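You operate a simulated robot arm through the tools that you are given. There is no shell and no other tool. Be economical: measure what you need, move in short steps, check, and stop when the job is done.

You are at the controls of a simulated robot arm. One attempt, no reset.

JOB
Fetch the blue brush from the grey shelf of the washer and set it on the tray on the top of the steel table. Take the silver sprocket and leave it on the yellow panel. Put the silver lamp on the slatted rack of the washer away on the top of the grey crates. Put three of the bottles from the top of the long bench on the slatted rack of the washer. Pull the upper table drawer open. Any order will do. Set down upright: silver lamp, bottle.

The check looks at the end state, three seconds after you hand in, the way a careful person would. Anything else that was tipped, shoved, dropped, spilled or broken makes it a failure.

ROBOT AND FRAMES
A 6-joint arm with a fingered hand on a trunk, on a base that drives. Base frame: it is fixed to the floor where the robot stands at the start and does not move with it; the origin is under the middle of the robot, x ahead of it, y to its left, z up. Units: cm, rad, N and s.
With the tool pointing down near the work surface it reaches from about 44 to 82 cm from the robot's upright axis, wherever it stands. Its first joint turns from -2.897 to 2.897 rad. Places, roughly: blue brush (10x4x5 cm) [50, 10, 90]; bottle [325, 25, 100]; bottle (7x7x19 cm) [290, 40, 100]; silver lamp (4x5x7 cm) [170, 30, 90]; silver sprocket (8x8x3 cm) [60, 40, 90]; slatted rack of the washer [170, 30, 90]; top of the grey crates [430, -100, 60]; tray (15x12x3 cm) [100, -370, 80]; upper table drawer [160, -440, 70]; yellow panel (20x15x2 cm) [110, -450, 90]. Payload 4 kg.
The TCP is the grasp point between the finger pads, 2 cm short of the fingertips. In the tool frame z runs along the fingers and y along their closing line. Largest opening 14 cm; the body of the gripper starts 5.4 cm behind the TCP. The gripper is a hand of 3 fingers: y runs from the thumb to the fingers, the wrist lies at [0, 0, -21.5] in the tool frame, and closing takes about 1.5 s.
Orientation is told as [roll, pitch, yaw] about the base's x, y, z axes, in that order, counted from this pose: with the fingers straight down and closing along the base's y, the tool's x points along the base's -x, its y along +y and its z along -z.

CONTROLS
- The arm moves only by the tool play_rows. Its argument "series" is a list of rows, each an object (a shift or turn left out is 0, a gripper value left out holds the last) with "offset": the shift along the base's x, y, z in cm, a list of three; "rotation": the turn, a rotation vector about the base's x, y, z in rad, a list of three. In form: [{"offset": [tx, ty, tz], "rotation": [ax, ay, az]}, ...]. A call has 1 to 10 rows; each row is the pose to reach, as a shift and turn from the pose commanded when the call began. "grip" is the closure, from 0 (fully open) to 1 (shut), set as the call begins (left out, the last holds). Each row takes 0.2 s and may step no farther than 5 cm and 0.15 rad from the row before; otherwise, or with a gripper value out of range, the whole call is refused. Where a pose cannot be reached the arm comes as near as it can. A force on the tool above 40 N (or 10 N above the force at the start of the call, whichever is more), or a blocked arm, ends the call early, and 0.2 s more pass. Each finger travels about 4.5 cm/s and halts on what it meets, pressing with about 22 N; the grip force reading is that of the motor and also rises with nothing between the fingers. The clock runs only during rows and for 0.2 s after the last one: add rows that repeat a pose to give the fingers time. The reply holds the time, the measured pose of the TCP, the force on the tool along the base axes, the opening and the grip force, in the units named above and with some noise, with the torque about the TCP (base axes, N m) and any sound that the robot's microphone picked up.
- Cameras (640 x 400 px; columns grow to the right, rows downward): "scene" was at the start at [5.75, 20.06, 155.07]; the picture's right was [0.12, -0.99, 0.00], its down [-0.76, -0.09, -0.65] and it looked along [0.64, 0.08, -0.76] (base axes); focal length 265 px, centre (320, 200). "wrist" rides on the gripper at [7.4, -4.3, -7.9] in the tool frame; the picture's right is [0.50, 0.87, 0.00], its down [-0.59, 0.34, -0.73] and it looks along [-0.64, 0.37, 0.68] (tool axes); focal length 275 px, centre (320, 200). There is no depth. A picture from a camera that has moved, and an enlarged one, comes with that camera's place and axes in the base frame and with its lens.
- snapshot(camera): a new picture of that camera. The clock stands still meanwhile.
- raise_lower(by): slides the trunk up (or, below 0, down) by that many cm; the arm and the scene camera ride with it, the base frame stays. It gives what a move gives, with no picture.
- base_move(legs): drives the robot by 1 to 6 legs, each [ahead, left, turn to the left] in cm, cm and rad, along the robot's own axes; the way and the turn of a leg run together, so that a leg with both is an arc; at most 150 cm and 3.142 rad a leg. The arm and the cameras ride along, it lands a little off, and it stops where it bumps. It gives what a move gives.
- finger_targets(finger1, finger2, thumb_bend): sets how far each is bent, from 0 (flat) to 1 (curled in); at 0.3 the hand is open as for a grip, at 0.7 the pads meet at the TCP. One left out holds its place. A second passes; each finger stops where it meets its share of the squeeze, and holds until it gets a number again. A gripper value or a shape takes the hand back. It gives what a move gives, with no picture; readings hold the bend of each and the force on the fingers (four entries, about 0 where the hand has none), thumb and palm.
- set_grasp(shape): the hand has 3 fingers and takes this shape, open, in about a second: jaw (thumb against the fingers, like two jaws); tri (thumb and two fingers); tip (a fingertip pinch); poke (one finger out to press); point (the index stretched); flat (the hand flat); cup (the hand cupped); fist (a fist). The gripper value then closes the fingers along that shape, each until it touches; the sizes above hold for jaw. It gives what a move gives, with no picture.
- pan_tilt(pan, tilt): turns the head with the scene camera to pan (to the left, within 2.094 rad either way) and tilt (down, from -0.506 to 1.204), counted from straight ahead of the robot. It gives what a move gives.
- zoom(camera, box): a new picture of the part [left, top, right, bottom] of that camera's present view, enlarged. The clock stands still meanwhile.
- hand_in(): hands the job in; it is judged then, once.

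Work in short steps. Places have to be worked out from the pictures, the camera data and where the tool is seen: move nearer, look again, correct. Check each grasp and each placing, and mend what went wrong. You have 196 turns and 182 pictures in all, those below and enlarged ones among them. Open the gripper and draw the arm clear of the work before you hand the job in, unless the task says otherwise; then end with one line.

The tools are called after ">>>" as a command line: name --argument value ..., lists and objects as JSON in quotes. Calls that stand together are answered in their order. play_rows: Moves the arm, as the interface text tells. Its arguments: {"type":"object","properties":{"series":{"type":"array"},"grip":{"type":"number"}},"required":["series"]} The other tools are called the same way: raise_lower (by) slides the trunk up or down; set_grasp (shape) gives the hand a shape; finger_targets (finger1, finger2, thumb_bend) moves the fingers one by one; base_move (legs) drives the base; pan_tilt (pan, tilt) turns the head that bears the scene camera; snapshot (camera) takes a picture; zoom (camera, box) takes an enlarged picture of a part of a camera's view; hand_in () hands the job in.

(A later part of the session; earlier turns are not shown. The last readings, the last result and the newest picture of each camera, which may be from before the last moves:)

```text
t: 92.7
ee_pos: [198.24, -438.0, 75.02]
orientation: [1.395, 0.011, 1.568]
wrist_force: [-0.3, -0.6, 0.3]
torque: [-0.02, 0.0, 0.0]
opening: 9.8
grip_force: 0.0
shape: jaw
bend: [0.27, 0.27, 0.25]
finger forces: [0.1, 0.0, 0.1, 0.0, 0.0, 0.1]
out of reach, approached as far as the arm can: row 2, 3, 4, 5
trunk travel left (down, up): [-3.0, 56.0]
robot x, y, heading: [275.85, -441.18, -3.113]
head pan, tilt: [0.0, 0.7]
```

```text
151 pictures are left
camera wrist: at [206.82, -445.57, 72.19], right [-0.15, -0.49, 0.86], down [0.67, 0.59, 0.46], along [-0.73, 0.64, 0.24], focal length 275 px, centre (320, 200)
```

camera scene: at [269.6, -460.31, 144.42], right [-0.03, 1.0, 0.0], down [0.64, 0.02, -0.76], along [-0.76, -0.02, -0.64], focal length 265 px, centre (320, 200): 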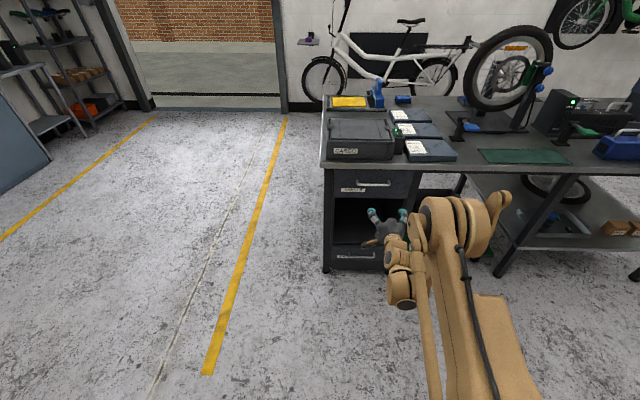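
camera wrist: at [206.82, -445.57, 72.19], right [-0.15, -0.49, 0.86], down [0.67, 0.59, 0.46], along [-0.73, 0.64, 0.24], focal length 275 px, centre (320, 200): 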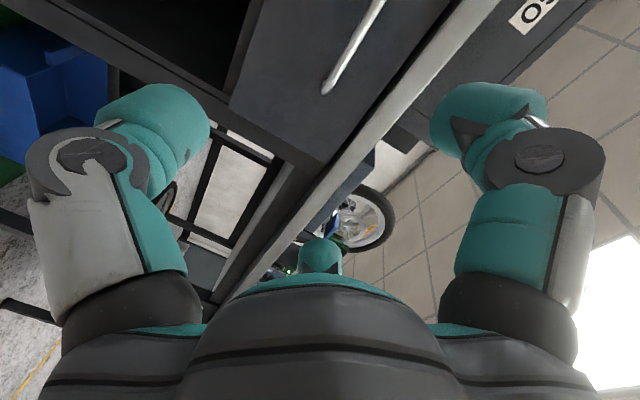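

Handle refined: y −447…−432, z≈74.5, x≈174. I narrow the grip to ~6 cm to pass under the table edge and drive forward 20 cm.

>>> play_rows --series '[{"offset": [0, 0, -0.3]}, {"offset": [0, 0, -0.3]}, {"offset": [0, 0, -0.3]}, {"offset": [0, 0, -0.3]}, {"offset": [0, 0, -0.3]}]' --grip 0.55

>>> base_move --legs '[[19, 0, 0]]'

>>> snapshot --camera "scene"

>>> snapshot --camera "wrist"

```text
t: 93.9
ee_pos: [198.14, -438.18, 74.56]
orientation: [1.393, 0.011, 1.569]
wrist_force: [0.0, 0.9, -0.1]
torque: [0.0, -0.02, 0.01]
opening: 6.35
grip_force: 0.0
shape: jaw
bend: [0.36, 0.36, 0.35]
finger forces: [0.0, 0.0, 0.0, 0.0, 0.1, 0.0]
trunk travel left (down, up): [-3.0, 56.0]
robot x, y, heading: [275.2, -441.06, -3.109]
head pan, tilt: [0.0, 0.7]
```

```text
t: 95.4
ee_pos: [179.28, -438.69, 74.6]
orientation: [1.393, 0.012, 1.568]
wrist_force: [0.8, 0.9, -0.5]
torque: [-0.01, 0.04, 0.02]
opening: 6.33
grip_force: 0.0
shape: jaw
bend: [0.36, 0.36, 0.35]
finger forces: [0.1, 0.0, 0.1, 0.0, 0.0, 0.1]
trunk travel left (down, up): [-3.0, 56.0]
robot x, y, heading: [256.45, -441.75, -3.117]
head pan, tilt: [0.0, 0.7]
```

```text
150 pictures are left
camera scene: at [250.61, -460.9, 144.42], right [-0.03, 1.0, 0.0], down [0.64, 0.02, -0.76], along [-0.76, -0.02, -0.64], focal length 265 px, centre (320, 200)
```

scene: 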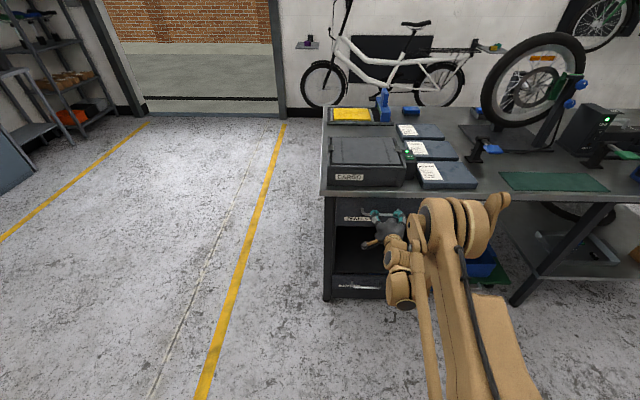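

```text
149 pictures are left
camera wrist: at [187.77, -446.13, 71.9], right [-0.15, -0.49, 0.86], down [0.67, 0.59, 0.46], along [-0.73, 0.64, 0.23], focal length 275 px, centre (320, 200)
```

wrist: 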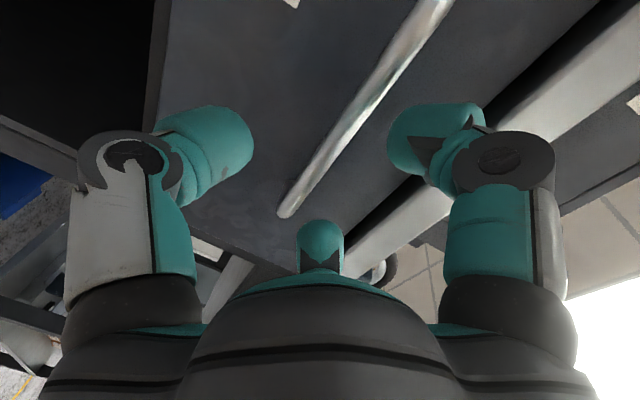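

The bar passes between thumb and fingers at the right height. I advance 4.5 cm and close.

>>> play_rows --series '[{"offset": [-1.5, -0.4, 0.1]}, {"offset": [-3, -0.8, 0.2]}, {"offset": [-4.5, -1, 0.3]}, {"offset": [-4.5, -1, 0.3]}]'

>>> snapshot --camera "wrist"

```text
t: 96.4
ee_pos: [174.95, -439.72, 74.99]
orientation: [1.395, 0.01, 1.566]
wrist_force: [29.7, -0.1, -3.9]
torque: [0.02, 0.54, 0.02]
opening: 6.43
grip_force: 0.0
shape: jaw
bend: [0.35, 0.36, 0.35]
finger forces: [16.0, 13.9, 0.0, 0.0, 0.0, 0.0]
trunk travel left (down, up): [-3.0, 56.0]
robot x, y, heading: [256.38, -441.81, -3.112]
head pan, tilt: [0.0, 0.7]
```

```text
148 pictures are left
camera wrist: at [183.47, -447.08, 72.32], right [-0.15, -0.49, 0.86], down [0.67, 0.59, 0.46], along [-0.73, 0.64, 0.24], focal length 275 px, centre (320, 200)
```

wrist: 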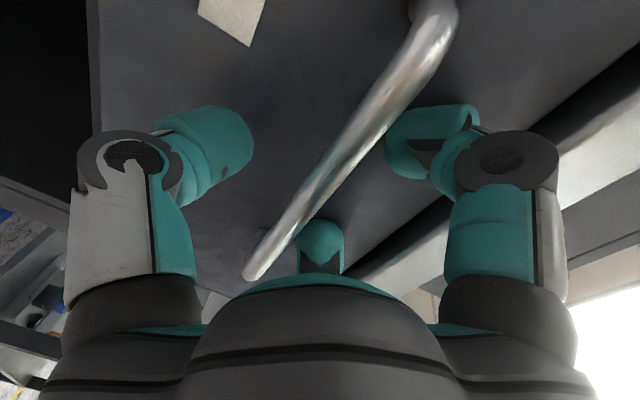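

The fingers touch the drawer front, and the bar runs through the grasp point. I back off half a cm and close.

>>> play_rows --series '[{"offset": [0.6, 0, 0]}, {"offset": [0.6, 0, 0]}, {"offset": [0.6, 0, 0]}, {"offset": [0.6, 0, 0]}, {"offset": [0.6, 0, 0]}, {"offset": [0.6, 0, 0]}, {"offset": [0.6, 0, 0]}, {"offset": [0.6, 0, 0]}]' --grip 1

>>> snapshot --camera "wrist"

```text
t: 98.2
ee_pos: [175.1, -439.69, 74.56]
orientation: [1.39, 0.011, 1.567]
wrist_force: [7.7, -1.2, -36.2]
torque: [0.0, 0.07, 0.04]
opening: 1.89
grip_force: 22.2
shape: jaw
bend: [1.0, 1.0, 0.7]
finger forces: [3.4, 4.2, 0.1, 0.0, 39.6, 0.0]
trunk travel left (down, up): [-3.0, 56.0]
robot x, y, heading: [256.31, -441.83, -3.106]
head pan, tilt: [0.0, 0.7]
```

```text
147 pictures are left
camera wrist: at [183.73, -447.1, 71.96], right [-0.16, -0.49, 0.86], down [0.66, 0.59, 0.46], along [-0.73, 0.64, 0.23], focal length 275 px, centre (320, 200)
```

wrist: 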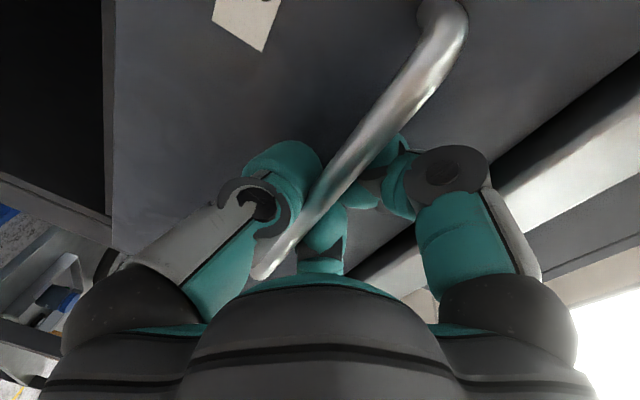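

The fingers have curled around the bar. I pull: a few cm with the arm, then the base.

>>> play_rows --series '[{"offset": [1, 0, 0]}, {"offset": [2, 0, 0]}, {"offset": [3, 0, 0]}, {"offset": [4, 0, 0]}, {"offset": [5, 0, 0]}, {"offset": [6, 0, 0]}]'

>>> base_move --legs '[[-14, 0, 0]]'

>>> snapshot --camera "scene"

>>> snapshot --camera "wrist"

```text
t: 99.6
ee_pos: [179.17, -439.7, 74.96]
orientation: [1.387, 0.01, 1.569]
wrist_force: [1.1, -3.0, -41.6]
torque: [0.0, 0.12, 0.0]
opening: 1.82
grip_force: 21.9
shape: jaw
bend: [1.0, 1.0, 0.68]
finger forces: [1.5, 2.1, 0.0, 0.0, 43.4, 0.1]
out of reach, approached as far as the arm can: row 5, 6
trunk travel left (down, up): [-3.0, 56.0]
robot x, y, heading: [256.56, -442.05, -3.108]
head pan, tilt: [0.0, 0.7]
```

```text
t: 101.0
ee_pos: [193.24, -439.49, 74.94]
orientation: [1.388, 0.01, 1.57]
wrist_force: [0.2, -16.7, -36.5]
torque: [-0.15, 0.1, -0.02]
opening: 1.8
grip_force: 22.3
shape: jaw
bend: [1.0, 1.0, 0.67]
finger forces: [1.8, 3.1, 0.0, 0.1, 40.3, 0.1]
trunk travel left (down, up): [-3.0, 56.0]
robot x, y, heading: [270.36, -441.45, -3.105]
head pan, tilt: [0.0, 0.7]
```

```text
146 pictures are left
camera scene: at [264.34, -460.63, 144.37], right [-0.03, 1.0, 0.0], down [0.65, 0.02, -0.76], along [-0.76, -0.03, -0.65], focal length 265 px, centre (320, 200)
```

scene: 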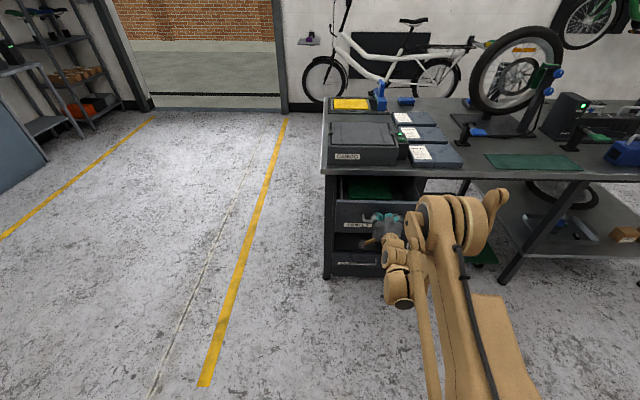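

```text
145 pictures are left
camera wrist: at [201.82, -446.9, 72.39], right [-0.16, -0.49, 0.86], down [0.66, 0.59, 0.46], along [-0.73, 0.64, 0.23], focal length 275 px, centre (320, 200)
```

wrist: 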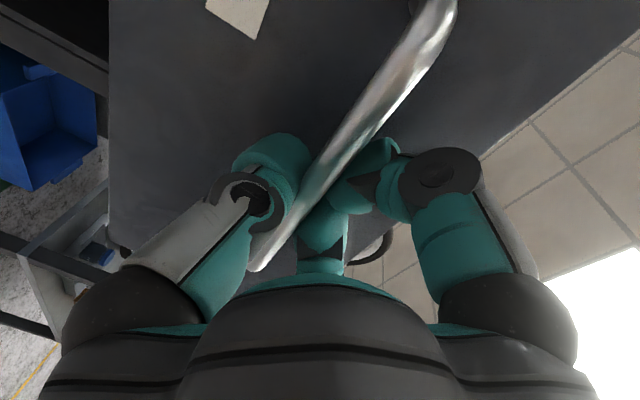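

The drawer is ~18 cm open and the panels inside are visible. I pull 8 cm more for good measure.

>>> base_move --legs '[[-8, 0, 0]]'

>>> play_rows --series '[{"offset": [0, 0, 0]}, {"offset": [0, 0, 0]}, {"offset": [0, 0, 0]}, {"offset": [0, 0, 0]}, {"offset": [0, 0, 0]}, {"offset": [0, 0, 0]}, {"offset": [0, 0, 0]}]' --grip 0.5

>>> snapshot --camera "wrist"

>>> snapshot --camera "scene"

```text
t: 102.0
ee_pos: [201.23, -439.42, 74.94]
orientation: [1.387, 0.01, 1.576]
wrist_force: [0.8, -19.3, -34.4]
torque: [-0.19, 0.1, -0.03]
opening: 1.84
grip_force: 21.9
shape: jaw
bend: [1.0, 1.0, 0.68]
finger forces: [2.2, 4.2, 0.0, 0.0, 40.7, 0.1]
trunk travel left (down, up): [-3.0, 56.0]
robot x, y, heading: [278.66, -440.77, -3.107]
head pan, tilt: [0.0, 0.7]
```

```text
t: 103.6
ee_pos: [201.58, -439.45, 75.35]
orientation: [1.391, 0.009, 1.574]
wrist_force: [1.4, 0.3, -0.1]
torque: [0.01, 0.04, -0.06]
opening: 6.99
grip_force: 0.1
shape: jaw
bend: [0.34, 0.34, 0.33]
finger forces: [0.1, 1.1, 0.0, 0.1, 0.0, 0.1]
trunk travel left (down, up): [-3.0, 56.0]
robot x, y, heading: [278.83, -440.74, -3.107]
head pan, tilt: [0.0, 0.7]
```

```text
144 pictures are left
camera wrist: at [210.1, -446.74, 72.61], right [-0.15, -0.49, 0.86], down [0.66, 0.59, 0.46], along [-0.74, 0.64, 0.23], focal length 275 px, centre (320, 200)
```

wrist: 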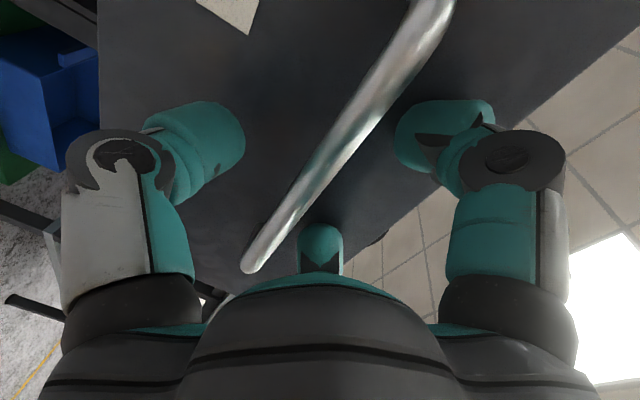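

```text
143 pictures are left
camera scene: at [272.85, -460.22, 144.42], right [-0.04, 1.0, 0.0], down [0.64, 0.02, -0.76], along [-0.76, -0.03, -0.64], focal length 265 px, centre (320, 200)
```

scene: 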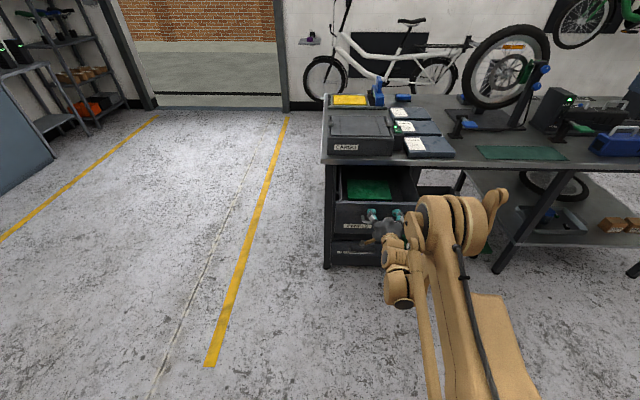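

The drawer is ~26 cm open. I back away straight, then sidestep clear of it and fold the arm back up.

>>> base_move --legs '[[-10, 0, 0], [0, -50, 0]]'

>>> play_rows --series '[{"offset": [1, 0, 3], "rotation": [0, -0.14, 0]}, {"offset": [2, 0, 6], "rotation": [0, -0.28, 0]}, {"offset": [3, 0, 9], "rotation": [0, -0.42, 0]}, {"offset": [5, 0, 12], "rotation": [0, -0.56, 0]}, {"offset": [7, 0, 15], "rotation": [0, -0.7, 0]}, {"offset": [10, 0, 18], "rotation": [0, -0.84, 0]}, {"offset": [13, 0, 21], "rotation": [0, -0.98, 0]}, {"offset": [16, 0, 23], "rotation": [0, -1.12, 0]}, {"offset": [19, 0, 24], "rotation": [0, -1.26, 0]}, {"offset": [22, 0, 25], "rotation": [0, -1.39, 0]}]'

>>> raise_lower --by 12

>>> snapshot --camera "scene"

```text
t: 107.3
ee_pos: [209.24, -389.09, 75.24]
orientation: [1.392, 0.011, 1.584]
wrist_force: [0.2, -0.3, 0.0]
torque: [0.0, 0.0, 0.0]
opening: 6.96
grip_force: 0.0
shape: jaw
bend: [0.34, 0.34, 0.33]
finger forces: [0.1, 0.1, 0.0, 0.1, 0.0, 0.0]
trunk travel left (down, up): [-3.0, 56.0]
robot x, y, heading: [286.36, -390.11, -3.1]
head pan, tilt: [0.0, 0.7]
```

```text
t: 109.5
ee_pos: [231.39, -389.0, 100.22]
orientation: [-0.001, 0.014, 1.562]
wrist_force: [-0.6, -1.0, 0.1]
torque: [-0.04, 0.0, -0.02]
opening: 7.02
grip_force: 0.0
shape: jaw
bend: [0.34, 0.34, 0.33]
finger forces: [0.0, 0.1, 0.0, 0.1, 0.1, 0.0]
trunk travel left (down, up): [-3.0, 56.0]
robot x, y, heading: [286.7, -390.43, -3.102]
head pan, tilt: [0.0, 0.7]
```

```text
t: 111.0
ee_pos: [231.23, -388.93, 112.14]
orientation: [0.002, 0.015, 1.563]
wrist_force: [0.2, 0.1, -1.1]
torque: [-0.01, 0.03, -0.02]
opening: 6.97
grip_force: 0.2
shape: jaw
bend: [0.34, 0.34, 0.33]
finger forces: [0.0, 0.1, 0.0, 0.0, 0.0, 0.0]
trunk travel left (down, up): [-15.0, 44.0]
robot x, y, heading: [286.43, -390.08, -3.097]
head pan, tilt: [0.0, 0.7]
```

```text
142 pictures are left
camera scene: at [280.87, -409.32, 156.41], right [-0.04, 1.0, 0.0], down [0.64, 0.03, -0.76], along [-0.76, -0.03, -0.64], focal length 265 px, centre (320, 200)
```

scene: 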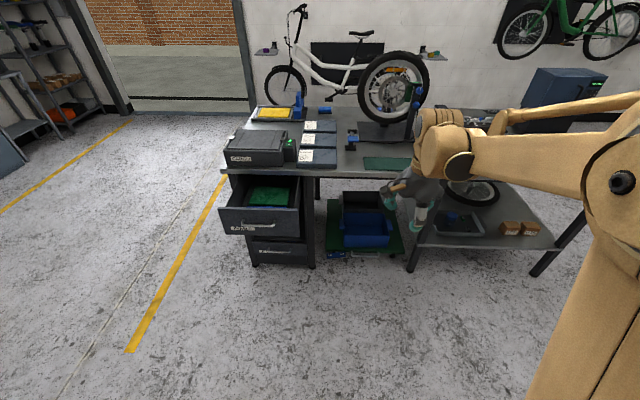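

The drawer stands open. Now I go to the washer's slatted rack: turn to face +y and drive up the aisle between table and planter.

>>> base_move --legs '[[0, 0, -1.6], [100, 42, 0], [120, 0, 0], [90, 30, 0]]'

>>> pan_tilt --pan 0.2 --tilt 0.5

>>> snapshot --camera "scene"

```text
t: 130.6
ee_pos: [207.14, -29.72, 112.18]
orientation: [0.002, 0.013, -0.021]
wrist_force: [0.4, 0.7, 0.3]
torque: [0.03, 0.0, 0.0]
opening: 6.99
grip_force: 0.0
shape: jaw
bend: [0.34, 0.34, 0.33]
finger forces: [0.0, 0.0, 0.0, 0.0, 0.0, 0.1]
trunk travel left (down, up): [-15.0, 44.0]
robot x, y, heading: [205.42, -85.16, 1.603]
head pan, tilt: [0.0, 0.7]
```

```text
t: 131.3
ee_pos: [207.12, -29.78, 112.09]
orientation: [0.003, 0.014, -0.022]
wrist_force: [0.8, 0.3, -0.7]
torque: [0.01, -0.01, 0.02]
opening: 6.99
grip_force: 0.1
shape: jaw
bend: [0.34, 0.34, 0.33]
finger forces: [0.0, 0.0, 0.0, 0.0, 0.0, 0.1]
trunk travel left (down, up): [-15.0, 44.0]
robot x, y, heading: [205.43, -84.56, 1.6]
head pan, tilt: [0.201, 0.499]
```

```text
141 pictures are left
camera scene: at [184.36, -78.56, 158.19], right [0.97, 0.23, 0.0], down [0.11, -0.47, -0.88], along [-0.2, 0.85, -0.48], focal length 265 px, centre (320, 200)
```

scene: 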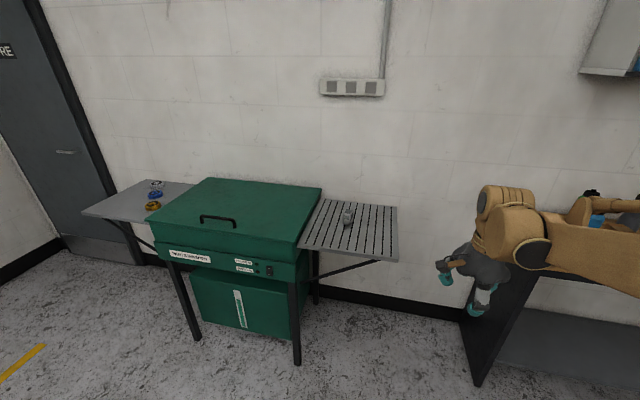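

The rack spans x 156–196, y 5–48 with the lamp at about [173, 28]. I drive in front of it.

>>> base_move --legs '[[40, 27, 0]]'

>>> pan_tilt --pan 0 --tilt 0.75

>>> snapshot --camera "scene"

>>> snapshot --camera "wrist"

```text
t: 134.2
ee_pos: [179.41, 9.43, 112.32]
orientation: [0.002, 0.013, -0.029]
wrist_force: [0.6, 0.5, 0.1]
torque: [-0.02, -0.01, 0.02]
opening: 6.99
grip_force: 0.0
shape: jaw
bend: [0.34, 0.34, 0.33]
finger forces: [0.0, 0.0, 0.0, 0.0, 0.0, 0.0]
trunk travel left (down, up): [-15.0, 44.0]
robot x, y, heading: [177.51, -46.11, 1.595]
head pan, tilt: [0.201, 0.499]
```

```text
t: 135.0
ee_pos: [179.55, 9.31, 112.25]
orientation: [0.002, 0.013, -0.028]
wrist_force: [-0.5, 0.6, -0.7]
torque: [-0.04, -0.01, 0.01]
opening: 6.96
grip_force: 0.1
shape: jaw
bend: [0.34, 0.34, 0.33]
finger forces: [0.1, 0.0, 0.0, 0.0, 0.1, 0.0]
trunk travel left (down, up): [-15.0, 44.0]
robot x, y, heading: [177.42, -45.65, 1.596]
head pan, tilt: [0.0, 0.75]
```

```text
140 pictures are left
camera scene: at [158.18, -39.9, 156.0], right [1.0, 0.03, 0.0], down [0.02, -0.68, -0.73], along [-0.02, 0.73, -0.68], focal length 265 px, centre (320, 200)
```

scene: 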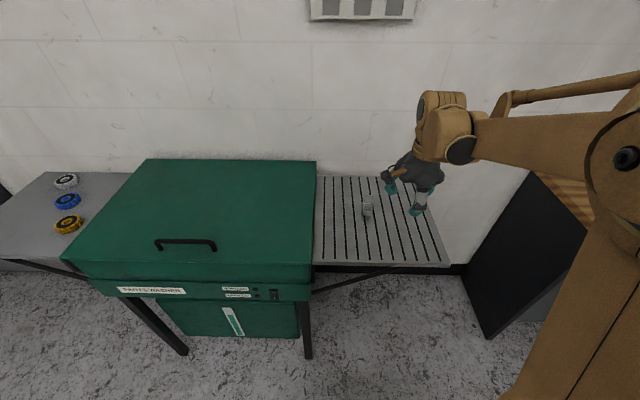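

```text
139 pictures are left
camera wrist: at [172.14, 5.25, 120.25], right [-0.48, 0.88, 0.01], down [0.61, 0.32, 0.73], along [0.64, 0.35, -0.69], focal length 275 px, centre (320, 200)
```

wrist: 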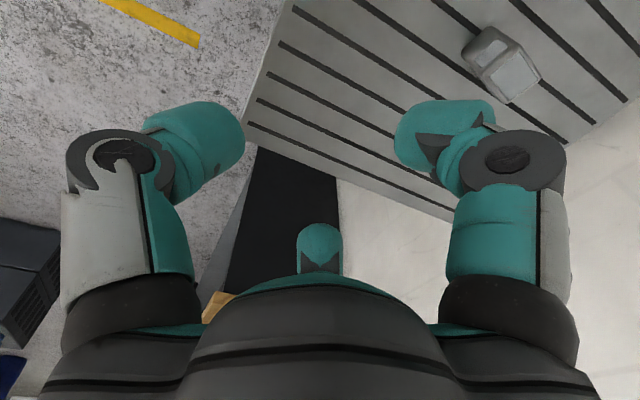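

>>> zoom --camera "scene" --box '[328, 160, 408, 240]'

>>> zoom --camera "wrist" --box '[400, 0, 640, 150]'

```text
5.00 times, centred on (368, 200) of scene
camera zoom: at [158.18, -39.9, 156.0], right [1.0, 0.03, 0.0], down [0.02, -0.68, -0.73], along [-0.02, 0.73, -0.68], focal length 1325 px, centre (80, 200)
```

zoom: 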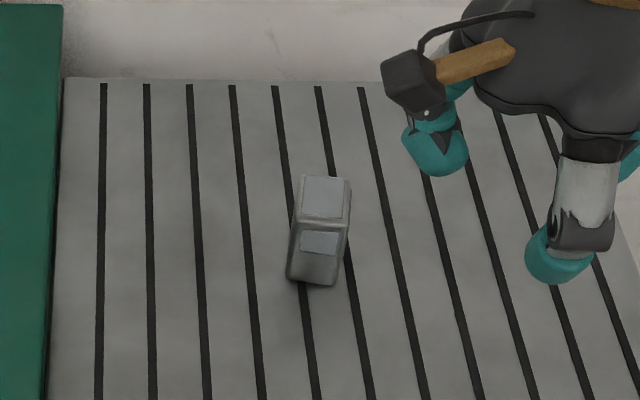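

```text
2.67 times, centred on (520, 75) of wrist
camera zoom: at [172.14, 5.25, 120.25], right [-0.48, 0.88, 0.01], down [0.61, 0.32, 0.73], along [0.64, 0.35, -0.69], focal length 734 px, centre (-213, 533)
```

zoom: 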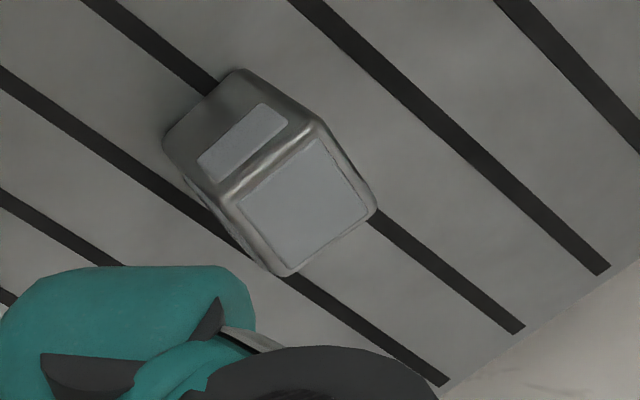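

The lamp stands upright at ≈[173, 27], its narrow side roughly along x (yaw ≈−0.2). I rotate the hand by +1.4 rad and come above it, opening wide.

>>> play_rows --series '[{"offset": [-0.7, 1.8, -0.5], "rotation": [0, 0, 0.14]}, {"offset": [-1.4, 3.6, -1], "rotation": [0, 0, 0.28]}, {"offset": [-2.1, 5.4, -1.5], "rotation": [0, 0, 0.42]}, {"offset": [-2.8, 7.2, -2], "rotation": [0, 0, 0.56]}, {"offset": [-3.5, 9, -2.5], "rotation": [0, 0, 0.7]}, {"offset": [-4.2, 10.8, -3], "rotation": [0, 0, 0.84]}, {"offset": [-4.9, 12.6, -3.5], "rotation": [0, 0, 0.98]}, {"offset": [-5.6, 14.4, -4], "rotation": [0, 0, 1.12]}, {"offset": [-6.3, 16, -5], "rotation": [0, 0, 1.26]}, {"offset": [-6.5, 17.6, -6], "rotation": [0, 0, 1.4]}]' --grip 0.1

>>> snapshot --camera "wrist"

>>> zoom --camera "scene" --box '[308, 120, 448, 240]'

```text
t: 137.2
ee_pos: [173.13, 27.0, 106.18]
orientation: [0.002, 0.015, 1.374]
wrist_force: [0.6, 0.0, -0.5]
torque: [-0.04, 0.03, 0.01]
opening: 12.58
grip_force: 0.0
shape: jaw
bend: [0.24, 0.24, 0.23]
finger forces: [0.0, 0.0, 0.1, 0.1, 0.0, 0.1]
trunk travel left (down, up): [-15.0, 44.0]
robot x, y, heading: [177.42, -46.15, 1.596]
head pan, tilt: [0.0, 0.75]
```

```text
136 pictures are left
camera wrist: at [175.95, 18.94, 114.3], right [-0.95, -0.32, 0.01], down [-0.21, 0.65, 0.73], along [-0.24, 0.69, -0.69], focal length 275 px, centre (320, 200)
```

wrist: 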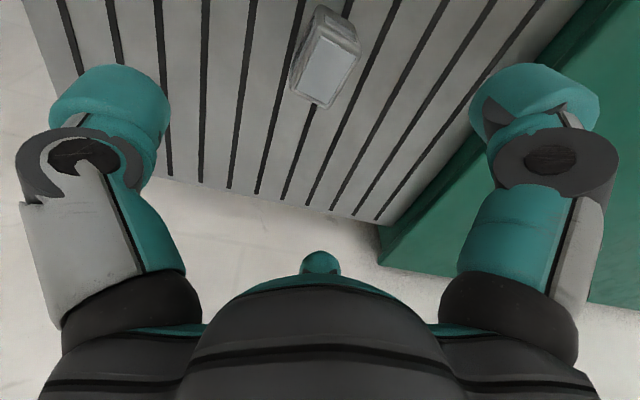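

```text
3.33 times, centred on (378, 180) of scene
camera zoom: at [158.19, -39.83, 155.99], right [1.0, 0.03, 0.0], down [0.02, -0.68, -0.73], along [-0.02, 0.73, -0.68], focal length 883 px, centre (127, 267)
```

zoom: 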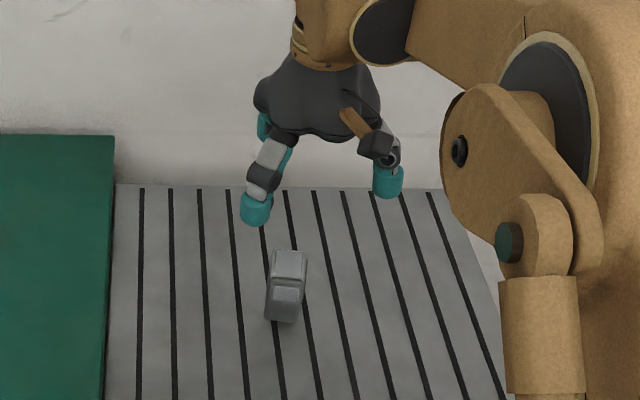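

The lamp is right below, aligned. I descend to z≈91.8 and close.

>>> play_rows --series '[{"offset": [-0.2, -0.7, -4.5], "rotation": [0, 0, 0.05]}, {"offset": [-0.2, -0.7, -9], "rotation": [0, 0, 0.05]}, {"offset": [-0.2, -0.7, -12], "rotation": [0, 0, 0.05]}, {"offset": [-0.2, -0.7, -14.3], "rotation": [0, 0, 0.05]}, {"offset": [-0.2, -0.7, -14.3], "rotation": [0, 0, 0.05]}]'

>>> snapshot --camera "wrist"

```text
t: 138.4
ee_pos: [172.73, 26.2, 91.85]
orientation: [0.003, 0.014, 1.423]
wrist_force: [-0.2, 0.0, 0.3]
torque: [-0.01, 0.03, 0.03]
opening: 12.56
grip_force: 0.0
shape: jaw
bend: [0.24, 0.24, 0.23]
finger forces: [0.1, 0.1, 0.0, 0.0, 0.0, 0.2]
trunk travel left (down, up): [-15.0, 44.0]
robot x, y, heading: [177.18, -46.1, 1.593]
head pan, tilt: [0.0, 0.75]
```

```text
134 pictures are left
camera wrist: at [175.94, 18.37, 99.92], right [-0.93, -0.37, 0.01], down [-0.25, 0.64, 0.73], along [-0.27, 0.67, -0.69], focal length 275 px, centre (320, 200)
```

wrist: 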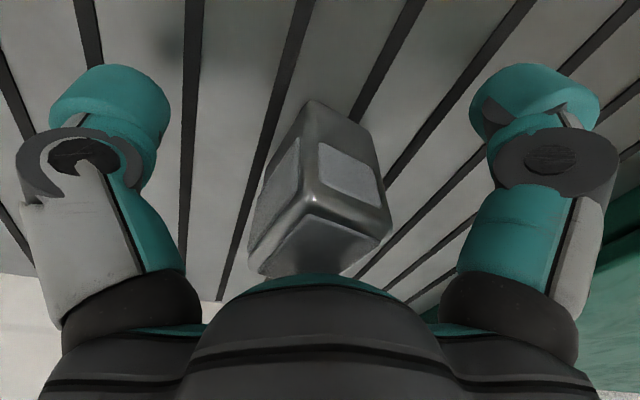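

The lamp stands between the digits. I close on it.

>>> play_rows --series '[{"offset": [0, 0, 0]}, {"offset": [0, 0, 0]}, {"offset": [0, 0, 0]}, {"offset": [0, 0, 0]}, {"offset": [0, 0, 0]}, {"offset": [0, 0, 0]}, {"offset": [0, 0, 0]}, {"offset": [0, 0, 0]}, {"offset": [0, 0, 0]}]' --grip 1

>>> snapshot --camera "wrist"

```text
t: 140.4
ee_pos: [172.68, 26.22, 91.87]
orientation: [0.002, 0.014, 1.422]
wrist_force: [0.6, -0.3, 0.5]
torque: [-0.02, 0.04, 0.0]
opening: 4.42
grip_force: 22.4
shape: jaw
bend: [0.4, 0.39, 0.45]
finger forces: [17.9, 19.5, 0.0, 0.0, 19.2, 0.1]
trunk travel left (down, up): [-15.0, 44.0]
robot x, y, heading: [177.3, -45.9, 1.59]
head pan, tilt: [0.0, 0.75]
```

```text
133 pictures are left
camera wrist: at [175.94, 18.38, 99.94], right [-0.93, -0.37, 0.01], down [-0.25, 0.64, 0.73], along [-0.27, 0.67, -0.69], focal length 275 px, centre (320, 200)
```

wrist: 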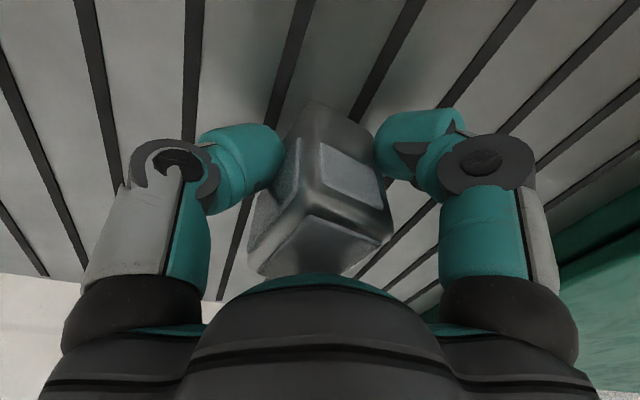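

A balanced three-point grip. I lift, pull back toward the robot, and check.

>>> play_rows --series '[{"offset": [0, 0, 2.5]}, {"offset": [0, 0, 6]}, {"offset": [0, 0, 10]}, {"offset": [0, -3, 14]}, {"offset": [0, -7, 17]}, {"offset": [0, -11, 19]}, {"offset": [0, -15, 21]}, {"offset": [0, -18, 22]}]'

>>> snapshot --camera "wrist"

>>> pan_tilt --pan -1.4 --tilt 0.35

>>> snapshot --camera "scene"

```text
t: 142.2
ee_pos: [172.75, 8.05, 114.03]
orientation: [0.002, 0.012, 1.423]
wrist_force: [0.5, 0.7, -0.7]
torque: [0.01, 0.01, -0.01]
opening: 4.44
grip_force: 21.9
shape: jaw
bend: [0.4, 0.39, 0.45]
finger forces: [17.7, 19.8, 0.0, 0.1, 19.1, 0.1]
trunk travel left (down, up): [-15.0, 44.0]
robot x, y, heading: [177.49, -45.87, 1.594]
head pan, tilt: [0.0, 0.75]
```

```text
132 pictures are left
camera wrist: at [175.97, 0.25, 122.14], right [-0.93, -0.37, 0.01], down [-0.25, 0.64, 0.73], along [-0.27, 0.67, -0.69], focal length 275 px, centre (320, 200)
```

wrist: 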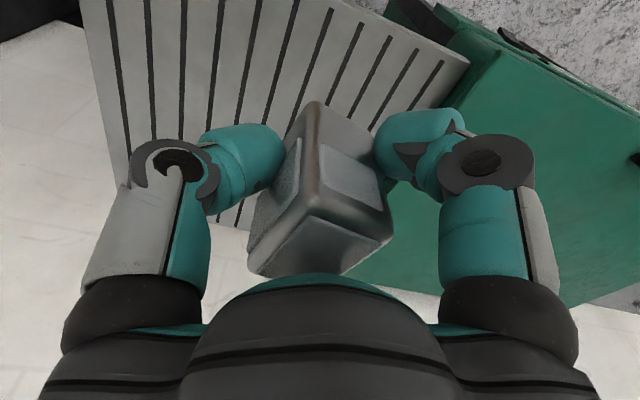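

```text
t: 143.7
ee_pos: [172.83, 8.26, 113.95]
orientation: [0.003, 0.014, 1.424]
wrist_force: [0.3, 0.5, -0.9]
torque: [-0.02, 0.0, -0.01]
opening: 4.44
grip_force: 21.8
shape: jaw
bend: [0.4, 0.39, 0.45]
finger forces: [17.6, 19.8, 0.1, 0.1, 19.1, 0.0]
trunk travel left (down, up): [-15.0, 44.0]
robot x, y, heading: [177.32, -46.43, 1.596]
head pan, tilt: [-1.4, 0.351]
```

```text
131 pictures are left
camera scene: at [167.53, -46.37, 159.56], right [0.2, -0.98, 0.0], down [-0.34, -0.07, -0.94], along [0.92, 0.18, -0.34], focal length 265 px, centre (320, 200)
```

scene: 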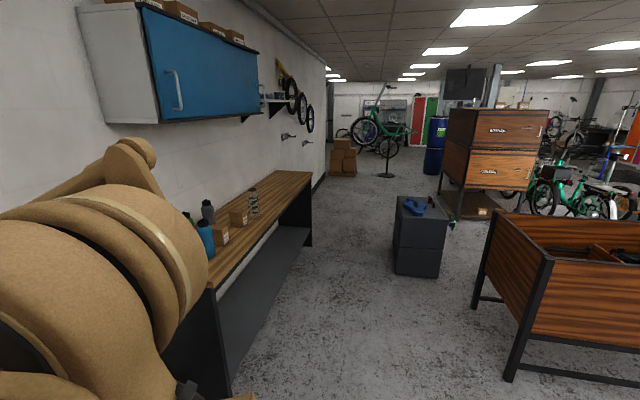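

The lamp is secure. The crates stand at x≥400, y −75…−120. I turn to +x and drive up to them, keeping clear of the planter (y<−141).

>>> base_move --legs '[[0, 0, -1.6], [100, -20, 0], [65, -20, 0]]'

>>> pan_tilt --pan 0 --tilt 0.8

>>> snapshot --camera "scene"

```text
t: 156.3
ee_pos: [398.49, -82.34, 113.98]
orientation: [0.001, 0.014, -0.164]
wrist_force: [0.2, 0.0, -1.0]
torque: [0.01, 0.01, -0.01]
opening: 4.42
grip_force: 21.8
shape: jaw
bend: [0.4, 0.39, 0.45]
finger forces: [17.0, 19.7, 0.0, 0.1, 19.0, 0.0]
trunk travel left (down, up): [-15.0, 44.0]
robot x, y, heading: [344.51, -85.95, 0.009]
head pan, tilt: [-1.4, 0.351]
```

```text
t: 157.9
ee_pos: [398.51, -82.41, 114.17]
orientation: [0.001, 0.013, -0.168]
wrist_force: [-0.4, 1.0, -1.0]
torque: [-0.03, 0.03, 0.01]
opening: 4.43
grip_force: 21.9
shape: jaw
bend: [0.4, 0.39, 0.45]
finger forces: [17.1, 19.8, 0.1, 0.1, 19.0, 0.1]
trunk travel left (down, up): [-15.0, 44.0]
robot x, y, heading: [344.27, -85.64, 0.004]
head pan, tilt: [0.0, 0.799]
```

```text
130 pictures are left
camera scene: at [350.31, -66.75, 155.6], right [0.01, -1.0, 0.0], down [-0.72, 0.0, -0.7], along [0.7, 0.0, -0.72], focal length 265 px, centre (320, 200)
```

scene: 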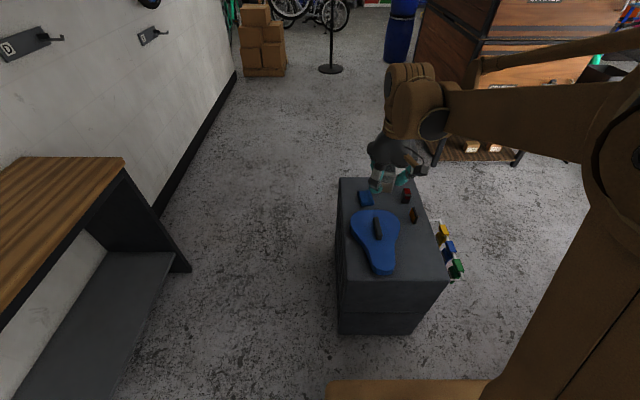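

Free spot on the crate top: the right-front area near [412, −109] (top z≈58–60), between the blue case and the edge. I lower the trunk and move above it.

>>> raise_lower --by -15

>>> play_rows --series '[{"offset": [2, -4, -1]}, {"offset": [4, -8, -2]}, {"offset": [6, -12, -3]}, {"offset": [8, -16, -5]}, {"offset": [10, -20, -7]}, {"offset": [12, -23, -9]}, {"offset": [14, -26.5, -11]}, {"offset": [14, -26.5, -15]}, {"offset": [14, -26.5, -17]}, {"offset": [14, -26.5, -17]}]'

>>> snapshot --camera "scene"

>>> snapshot --camera "wrist"

```text
t: 159.6
ee_pos: [398.36, -82.26, 98.97]
orientation: [0.001, 0.014, -0.166]
wrist_force: [-0.1, -0.3, -0.7]
torque: [-0.02, 0.0, 0.01]
opening: 4.41
grip_force: 21.9
shape: jaw
bend: [0.4, 0.39, 0.45]
finger forces: [17.0, 19.7, 0.0, 0.1, 19.1, 0.1]
trunk travel left (down, up): [0.0, 59.0]
robot x, y, heading: [344.13, -85.63, 0.004]
head pan, tilt: [0.0, 0.799]
```

```text
t: 161.8
ee_pos: [412.34, -108.77, 82.06]
orientation: [0.002, 0.013, -0.165]
wrist_force: [-0.7, -0.7, -0.5]
torque: [0.0, -0.02, 0.0]
opening: 4.41
grip_force: 22.7
shape: jaw
bend: [0.4, 0.39, 0.45]
finger forces: [16.6, 20.1, 0.1, 0.0, 18.8, 0.0]
trunk travel left (down, up): [0.0, 59.0]
robot x, y, heading: [344.25, -86.15, 0.007]
head pan, tilt: [0.0, 0.799]
```

```text
129 pictures are left
camera scene: at [350.33, -66.77, 140.6], right [0.01, -1.0, 0.0], down [-0.72, -0.01, -0.7], along [0.7, 0.01, -0.72], focal length 265 px, centre (320, 200)
```

scene: 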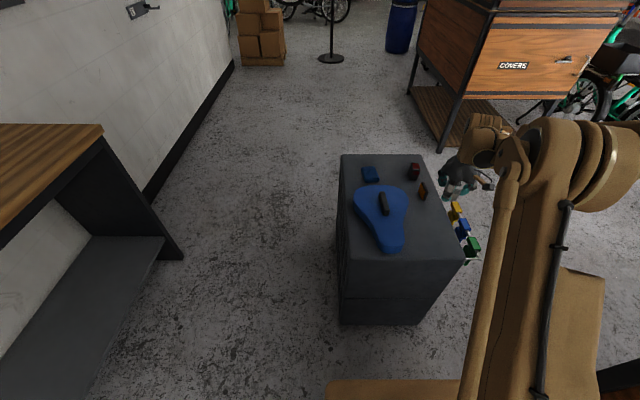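

```text
128 pictures are left
camera wrist: at [404.49, -111.8, 90.1], right [-0.35, 0.94, 0.01], down [0.65, 0.23, 0.73], along [0.68, 0.26, -0.69], focal length 275 px, centre (320, 200)
```

wrist: 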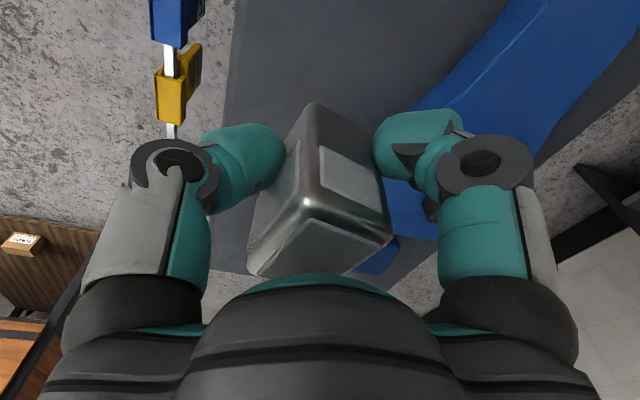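

Bag edge is at y≈−98, crate edge at −117; I settle on [408.5, −108] and descend to just above the top.

>>> play_rows --series '[{"offset": [-2, 0.3, -4]}, {"offset": [-3.8, 0.5, -8]}, {"offset": [-3.8, 0.5, -12]}, {"offset": [-3.8, 0.5, -15.5]}, {"offset": [-3.8, 0.5, -15.5]}]'

>>> snapshot --camera "wrist"

>>> snapshot --camera "scene"

```text
t: 163.0
ee_pos: [408.79, -108.54, 66.55]
orientation: [0.002, 0.015, -0.166]
wrist_force: [0.3, 0.0, -1.0]
torque: [-0.01, 0.03, 0.0]
opening: 4.42
grip_force: 21.8
shape: jaw
bend: [0.4, 0.39, 0.45]
finger forces: [16.5, 20.4, 0.0, 0.0, 18.7, 0.1]
trunk travel left (down, up): [0.0, 59.0]
robot x, y, heading: [344.44, -85.75, 0.005]
head pan, tilt: [0.0, 0.799]
```

```text
127 pictures are left
camera wrist: at [400.87, -111.47, 74.52], right [-0.35, 0.94, 0.01], down [0.65, 0.23, 0.73], along [0.68, 0.26, -0.69], focal length 275 px, centre (320, 200)
```

wrist: 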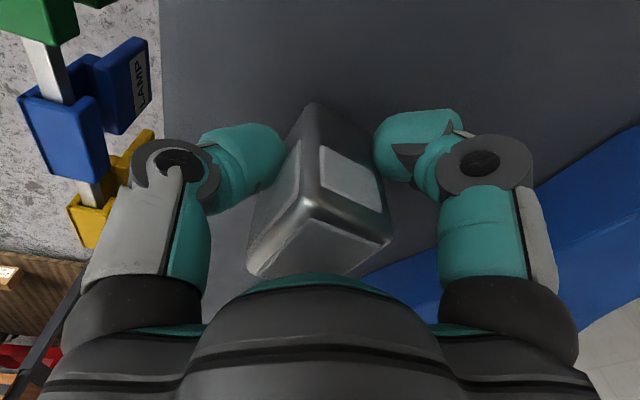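

```text
126 pictures are left
camera scene: at [350.33, -66.77, 140.6], right [0.01, -1.0, 0.0], down [-0.72, -0.01, -0.7], along [0.7, 0.01, -0.72], focal length 265 px, centre (320, 200)
```

scene: 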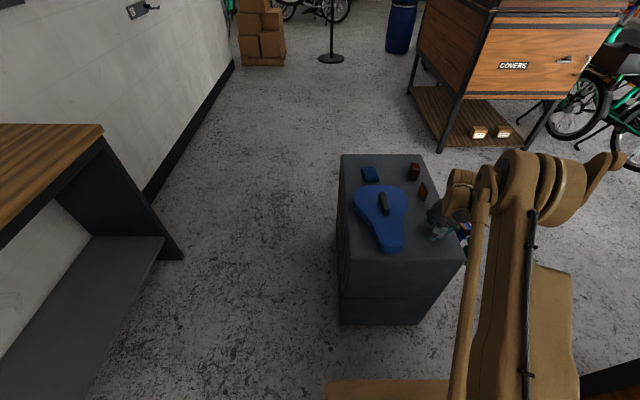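

Well placed over free surface. I lower in small steps until contact.

>>> play_rows --series '[{"offset": [0, 0.3, -1]}, {"offset": [0, 0.5, -2]}, {"offset": [0, 0.5, -2.6]}, {"offset": [0, 0.5, -2.6]}]'

>>> play_rows --series '[{"offset": [0, 0, -0.3]}, {"offset": [0, 0, -0.6]}, {"offset": [0, 0, -0.9]}, {"offset": [0, 0, -1.2]}, {"offset": [0, 0, -1.5]}]'

```text
t: 163.5
ee_pos: [408.61, -108.46, 65.85]
orientation: [0.001, 0.01, -0.17]
wrist_force: [2.8, -1.6, 33.3]
torque: [-0.03, -0.15, 0.07]
opening: 4.7
grip_force: 21.4
shape: jaw
bend: [0.4, 0.38, 0.45]
finger forces: [21.2, 26.2, 0.0, 0.0, 26.5, 0.0]
trunk travel left (down, up): [0.0, 59.0]
robot x, y, heading: [344.55, -86.14, 0.009]
head pan, tilt: [0.0, 0.799]
stopped in row 2: the force on the tool passed its limit at 49 N (the readings are from after the stop); the commanded pose is now the measured one
```

```text
t: 163.8
ee_pos: [408.56, -108.38, 65.86]
orientation: [-0.001, 0.009, -0.169]
wrist_force: [-0.3, -0.4, 33.3]
torque: [0.05, -0.11, 0.07]
opening: 4.75
grip_force: 22.2
shape: jaw
bend: [0.4, 0.38, 0.45]
finger forces: [21.9, 26.7, 0.0, 0.1, 26.2, 0.0]
trunk travel left (down, up): [0.0, 59.0]
robot x, y, heading: [344.02, -86.04, 0.006]
head pan, tilt: [0.0, 0.799]
stopped in row 1: the force on the tool passed its limit at 47 N (the readings are from after the stop); the commanded pose is now the measured one
```

Contact at z≈65.9, so the top is at ≈62. I relieve the pressure slightly and release.

>>> play_rows --series '[{"offset": [0, 0, 0.2]}, {"offset": [0, 0, 0.2]}, {"offset": [0, 0, 0.2]}]'

>>> play_rows --series '[{"offset": [0, 0, 0]}, {"offset": [0, 0, 0]}, {"offset": [0, 0, 0]}, {"offset": [0, 0, 0]}, {"offset": [0, 0, 0]}, {"offset": [0, 0, 0]}]' --grip 0.4

>>> snapshot --camera "wrist"

```text
t: 164.6
ee_pos: [408.65, -108.39, 65.84]
orientation: [0.0, 0.008, -0.17]
wrist_force: [-6.5, 2.8, 22.1]
torque: [0.02, 0.01, 0.11]
opening: 4.74
grip_force: 21.8
shape: jaw
bend: [0.4, 0.38, 0.45]
finger forces: [22.7, 24.4, 0.0, 0.0, 23.9, 0.1]
trunk travel left (down, up): [0.0, 59.0]
robot x, y, heading: [344.15, -86.16, 0.006]
head pan, tilt: [0.0, 0.799]
```

```text
t: 166.0
ee_pos: [408.85, -108.36, 65.68]
orientation: [0.0, 0.01, -0.169]
wrist_force: [-0.2, -0.7, 0.0]
torque: [0.01, 0.0, -0.04]
opening: 8.34
grip_force: 0.1
shape: jaw
bend: [0.3, 0.3, 0.29]
finger forces: [0.0, 0.0, 0.0, 0.0, 0.0, 0.1]
trunk travel left (down, up): [0.0, 59.0]
robot x, y, heading: [343.97, -85.79, 0.008]
head pan, tilt: [0.0, 0.799]
```

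```text
125 pictures are left
camera wrist: at [400.94, -111.35, 73.72], right [-0.35, 0.94, 0.01], down [0.64, 0.23, 0.73], along [0.68, 0.26, -0.69], focal length 275 px, centre (320, 200)
```

wrist: 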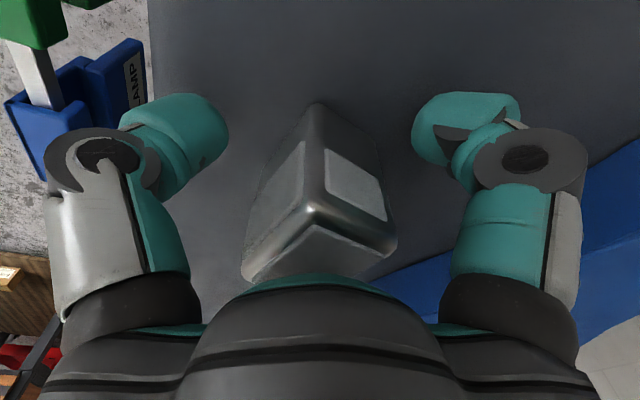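

The lamp stands free and upright. I rise straight up and check it.

>>> play_rows --series '[{"offset": [0, 0, 2]}, {"offset": [0, 0, 5]}, {"offset": [0, 0, 9]}, {"offset": [0, 0, 13.5]}, {"offset": [-1, 2, 17.5]}, {"offset": [-3, 6, 19]}, {"offset": [-5, 10, 20]}, {"offset": [-7, 14, 21]}, {"offset": [-9, 18, 22]}, {"offset": [-11, 22, 23]}]'

>>> raise_lower --by 15

>>> snapshot --camera "scene"

```text
t: 168.2
ee_pos: [397.72, -86.4, 88.68]
orientation: [0.001, 0.011, -0.168]
wrist_force: [-0.5, 0.4, 0.6]
torque: [-0.01, 0.03, -0.01]
opening: 8.35
grip_force: 0.1
shape: jaw
bend: [0.3, 0.3, 0.29]
finger forces: [0.0, 0.0, 0.1, 0.0, 0.0, 0.1]
trunk travel left (down, up): [0.0, 59.0]
robot x, y, heading: [344.6, -86.03, 0.003]
head pan, tilt: [0.0, 0.799]
```

```text
t: 170.0
ee_pos: [397.92, -86.37, 103.7]
orientation: [0.001, 0.009, -0.17]
wrist_force: [-0.9, -0.9, -1.3]
torque: [-0.02, 0.04, 0.0]
opening: 8.35
grip_force: 0.0
shape: jaw
bend: [0.3, 0.3, 0.29]
finger forces: [0.1, 0.1, 0.1, 0.1, 0.0, 0.0]
trunk travel left (down, up): [-15.0, 44.0]
robot x, y, heading: [344.3, -85.79, 0.008]
head pan, tilt: [0.0, 0.799]
```

```text
124 pictures are left
camera scene: at [350.34, -66.77, 155.58], right [0.01, -1.0, 0.0], down [-0.72, 0.0, -0.7], along [0.7, 0.0, -0.72], focal length 265 px, centre (320, 200)
```

scene: 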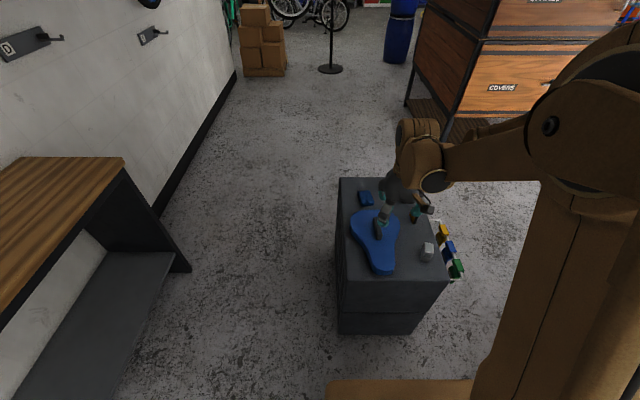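

The lamp is standing on the crates. Next the bottles: back off and turn left to face the bench.

>>> base_move --legs '[[-35, 10, 0], [0, 0, 1.57]]'

>>> pan_tilt --pan 0 --tilt 0.6

>>> snapshot --camera "scene"

```text
t: 176.2
ee_pos: [309.03, -22.46, 103.79]
orientation: [0.0, 0.011, 1.411]
wrist_force: [-0.3, -0.2, -0.2]
torque: [-0.01, -0.01, -0.02]
opening: 8.36
grip_force: 0.2
shape: jaw
bend: [0.3, 0.3, 0.29]
finger forces: [0.1, 0.1, 0.1, 0.0, 0.0, 0.0]
trunk travel left (down, up): [-15.0, 44.0]
robot x, y, heading: [308.56, -76.09, 1.589]
head pan, tilt: [0.0, 0.799]
```

```text
t: 176.9
ee_pos: [309.07, -22.41, 103.73]
orientation: [0.001, 0.01, 1.411]
wrist_force: [-1.0, -0.1, 1.2]
torque: [-0.02, -0.04, 0.05]
opening: 8.34
grip_force: 0.0
shape: jaw
bend: [0.3, 0.3, 0.29]
finger forces: [0.0, 0.1, 0.0, 0.1, 0.1, 0.0]
trunk travel left (down, up): [-15.0, 44.0]
robot x, y, heading: [309.38, -76.23, 1.582]
head pan, tilt: [0.0, 0.6]
```

```text
123 pictures are left
camera scene: at [289.92, -69.37, 157.28], right [1.0, 0.02, 0.0], down [0.01, -0.57, -0.82], along [-0.01, 0.82, -0.57], focal length 265 px, centre (320, 200)
```

scene: 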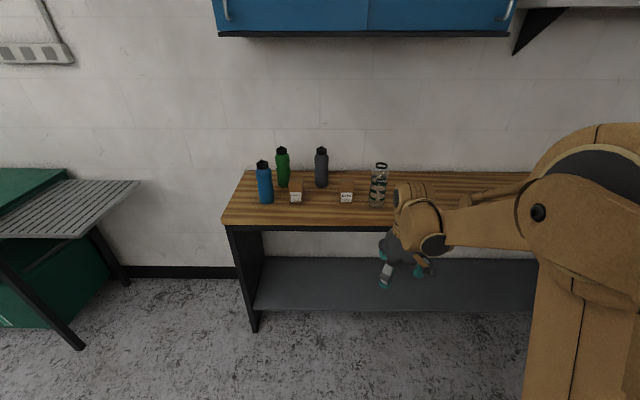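

>>> zoom --camera "scene" --box '[220, 130, 420, 230]'

```text
3.20 times, centred on (320, 180) of scene
camera zoom: at [289.92, -69.37, 157.28], right [1.0, 0.02, 0.0], down [0.01, -0.57, -0.82], along [-0.01, 0.82, -0.57], focal length 848 px, centre (320, 264)
```

zoom: 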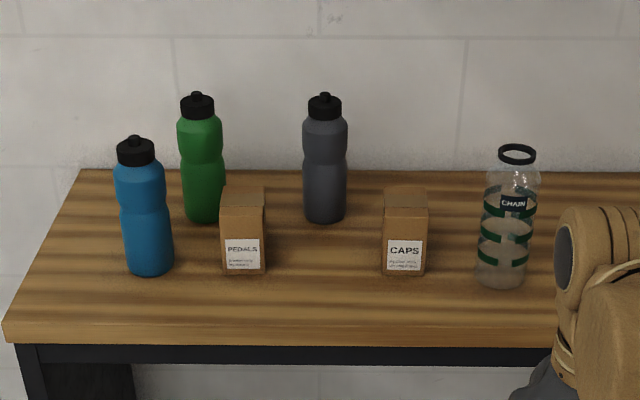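

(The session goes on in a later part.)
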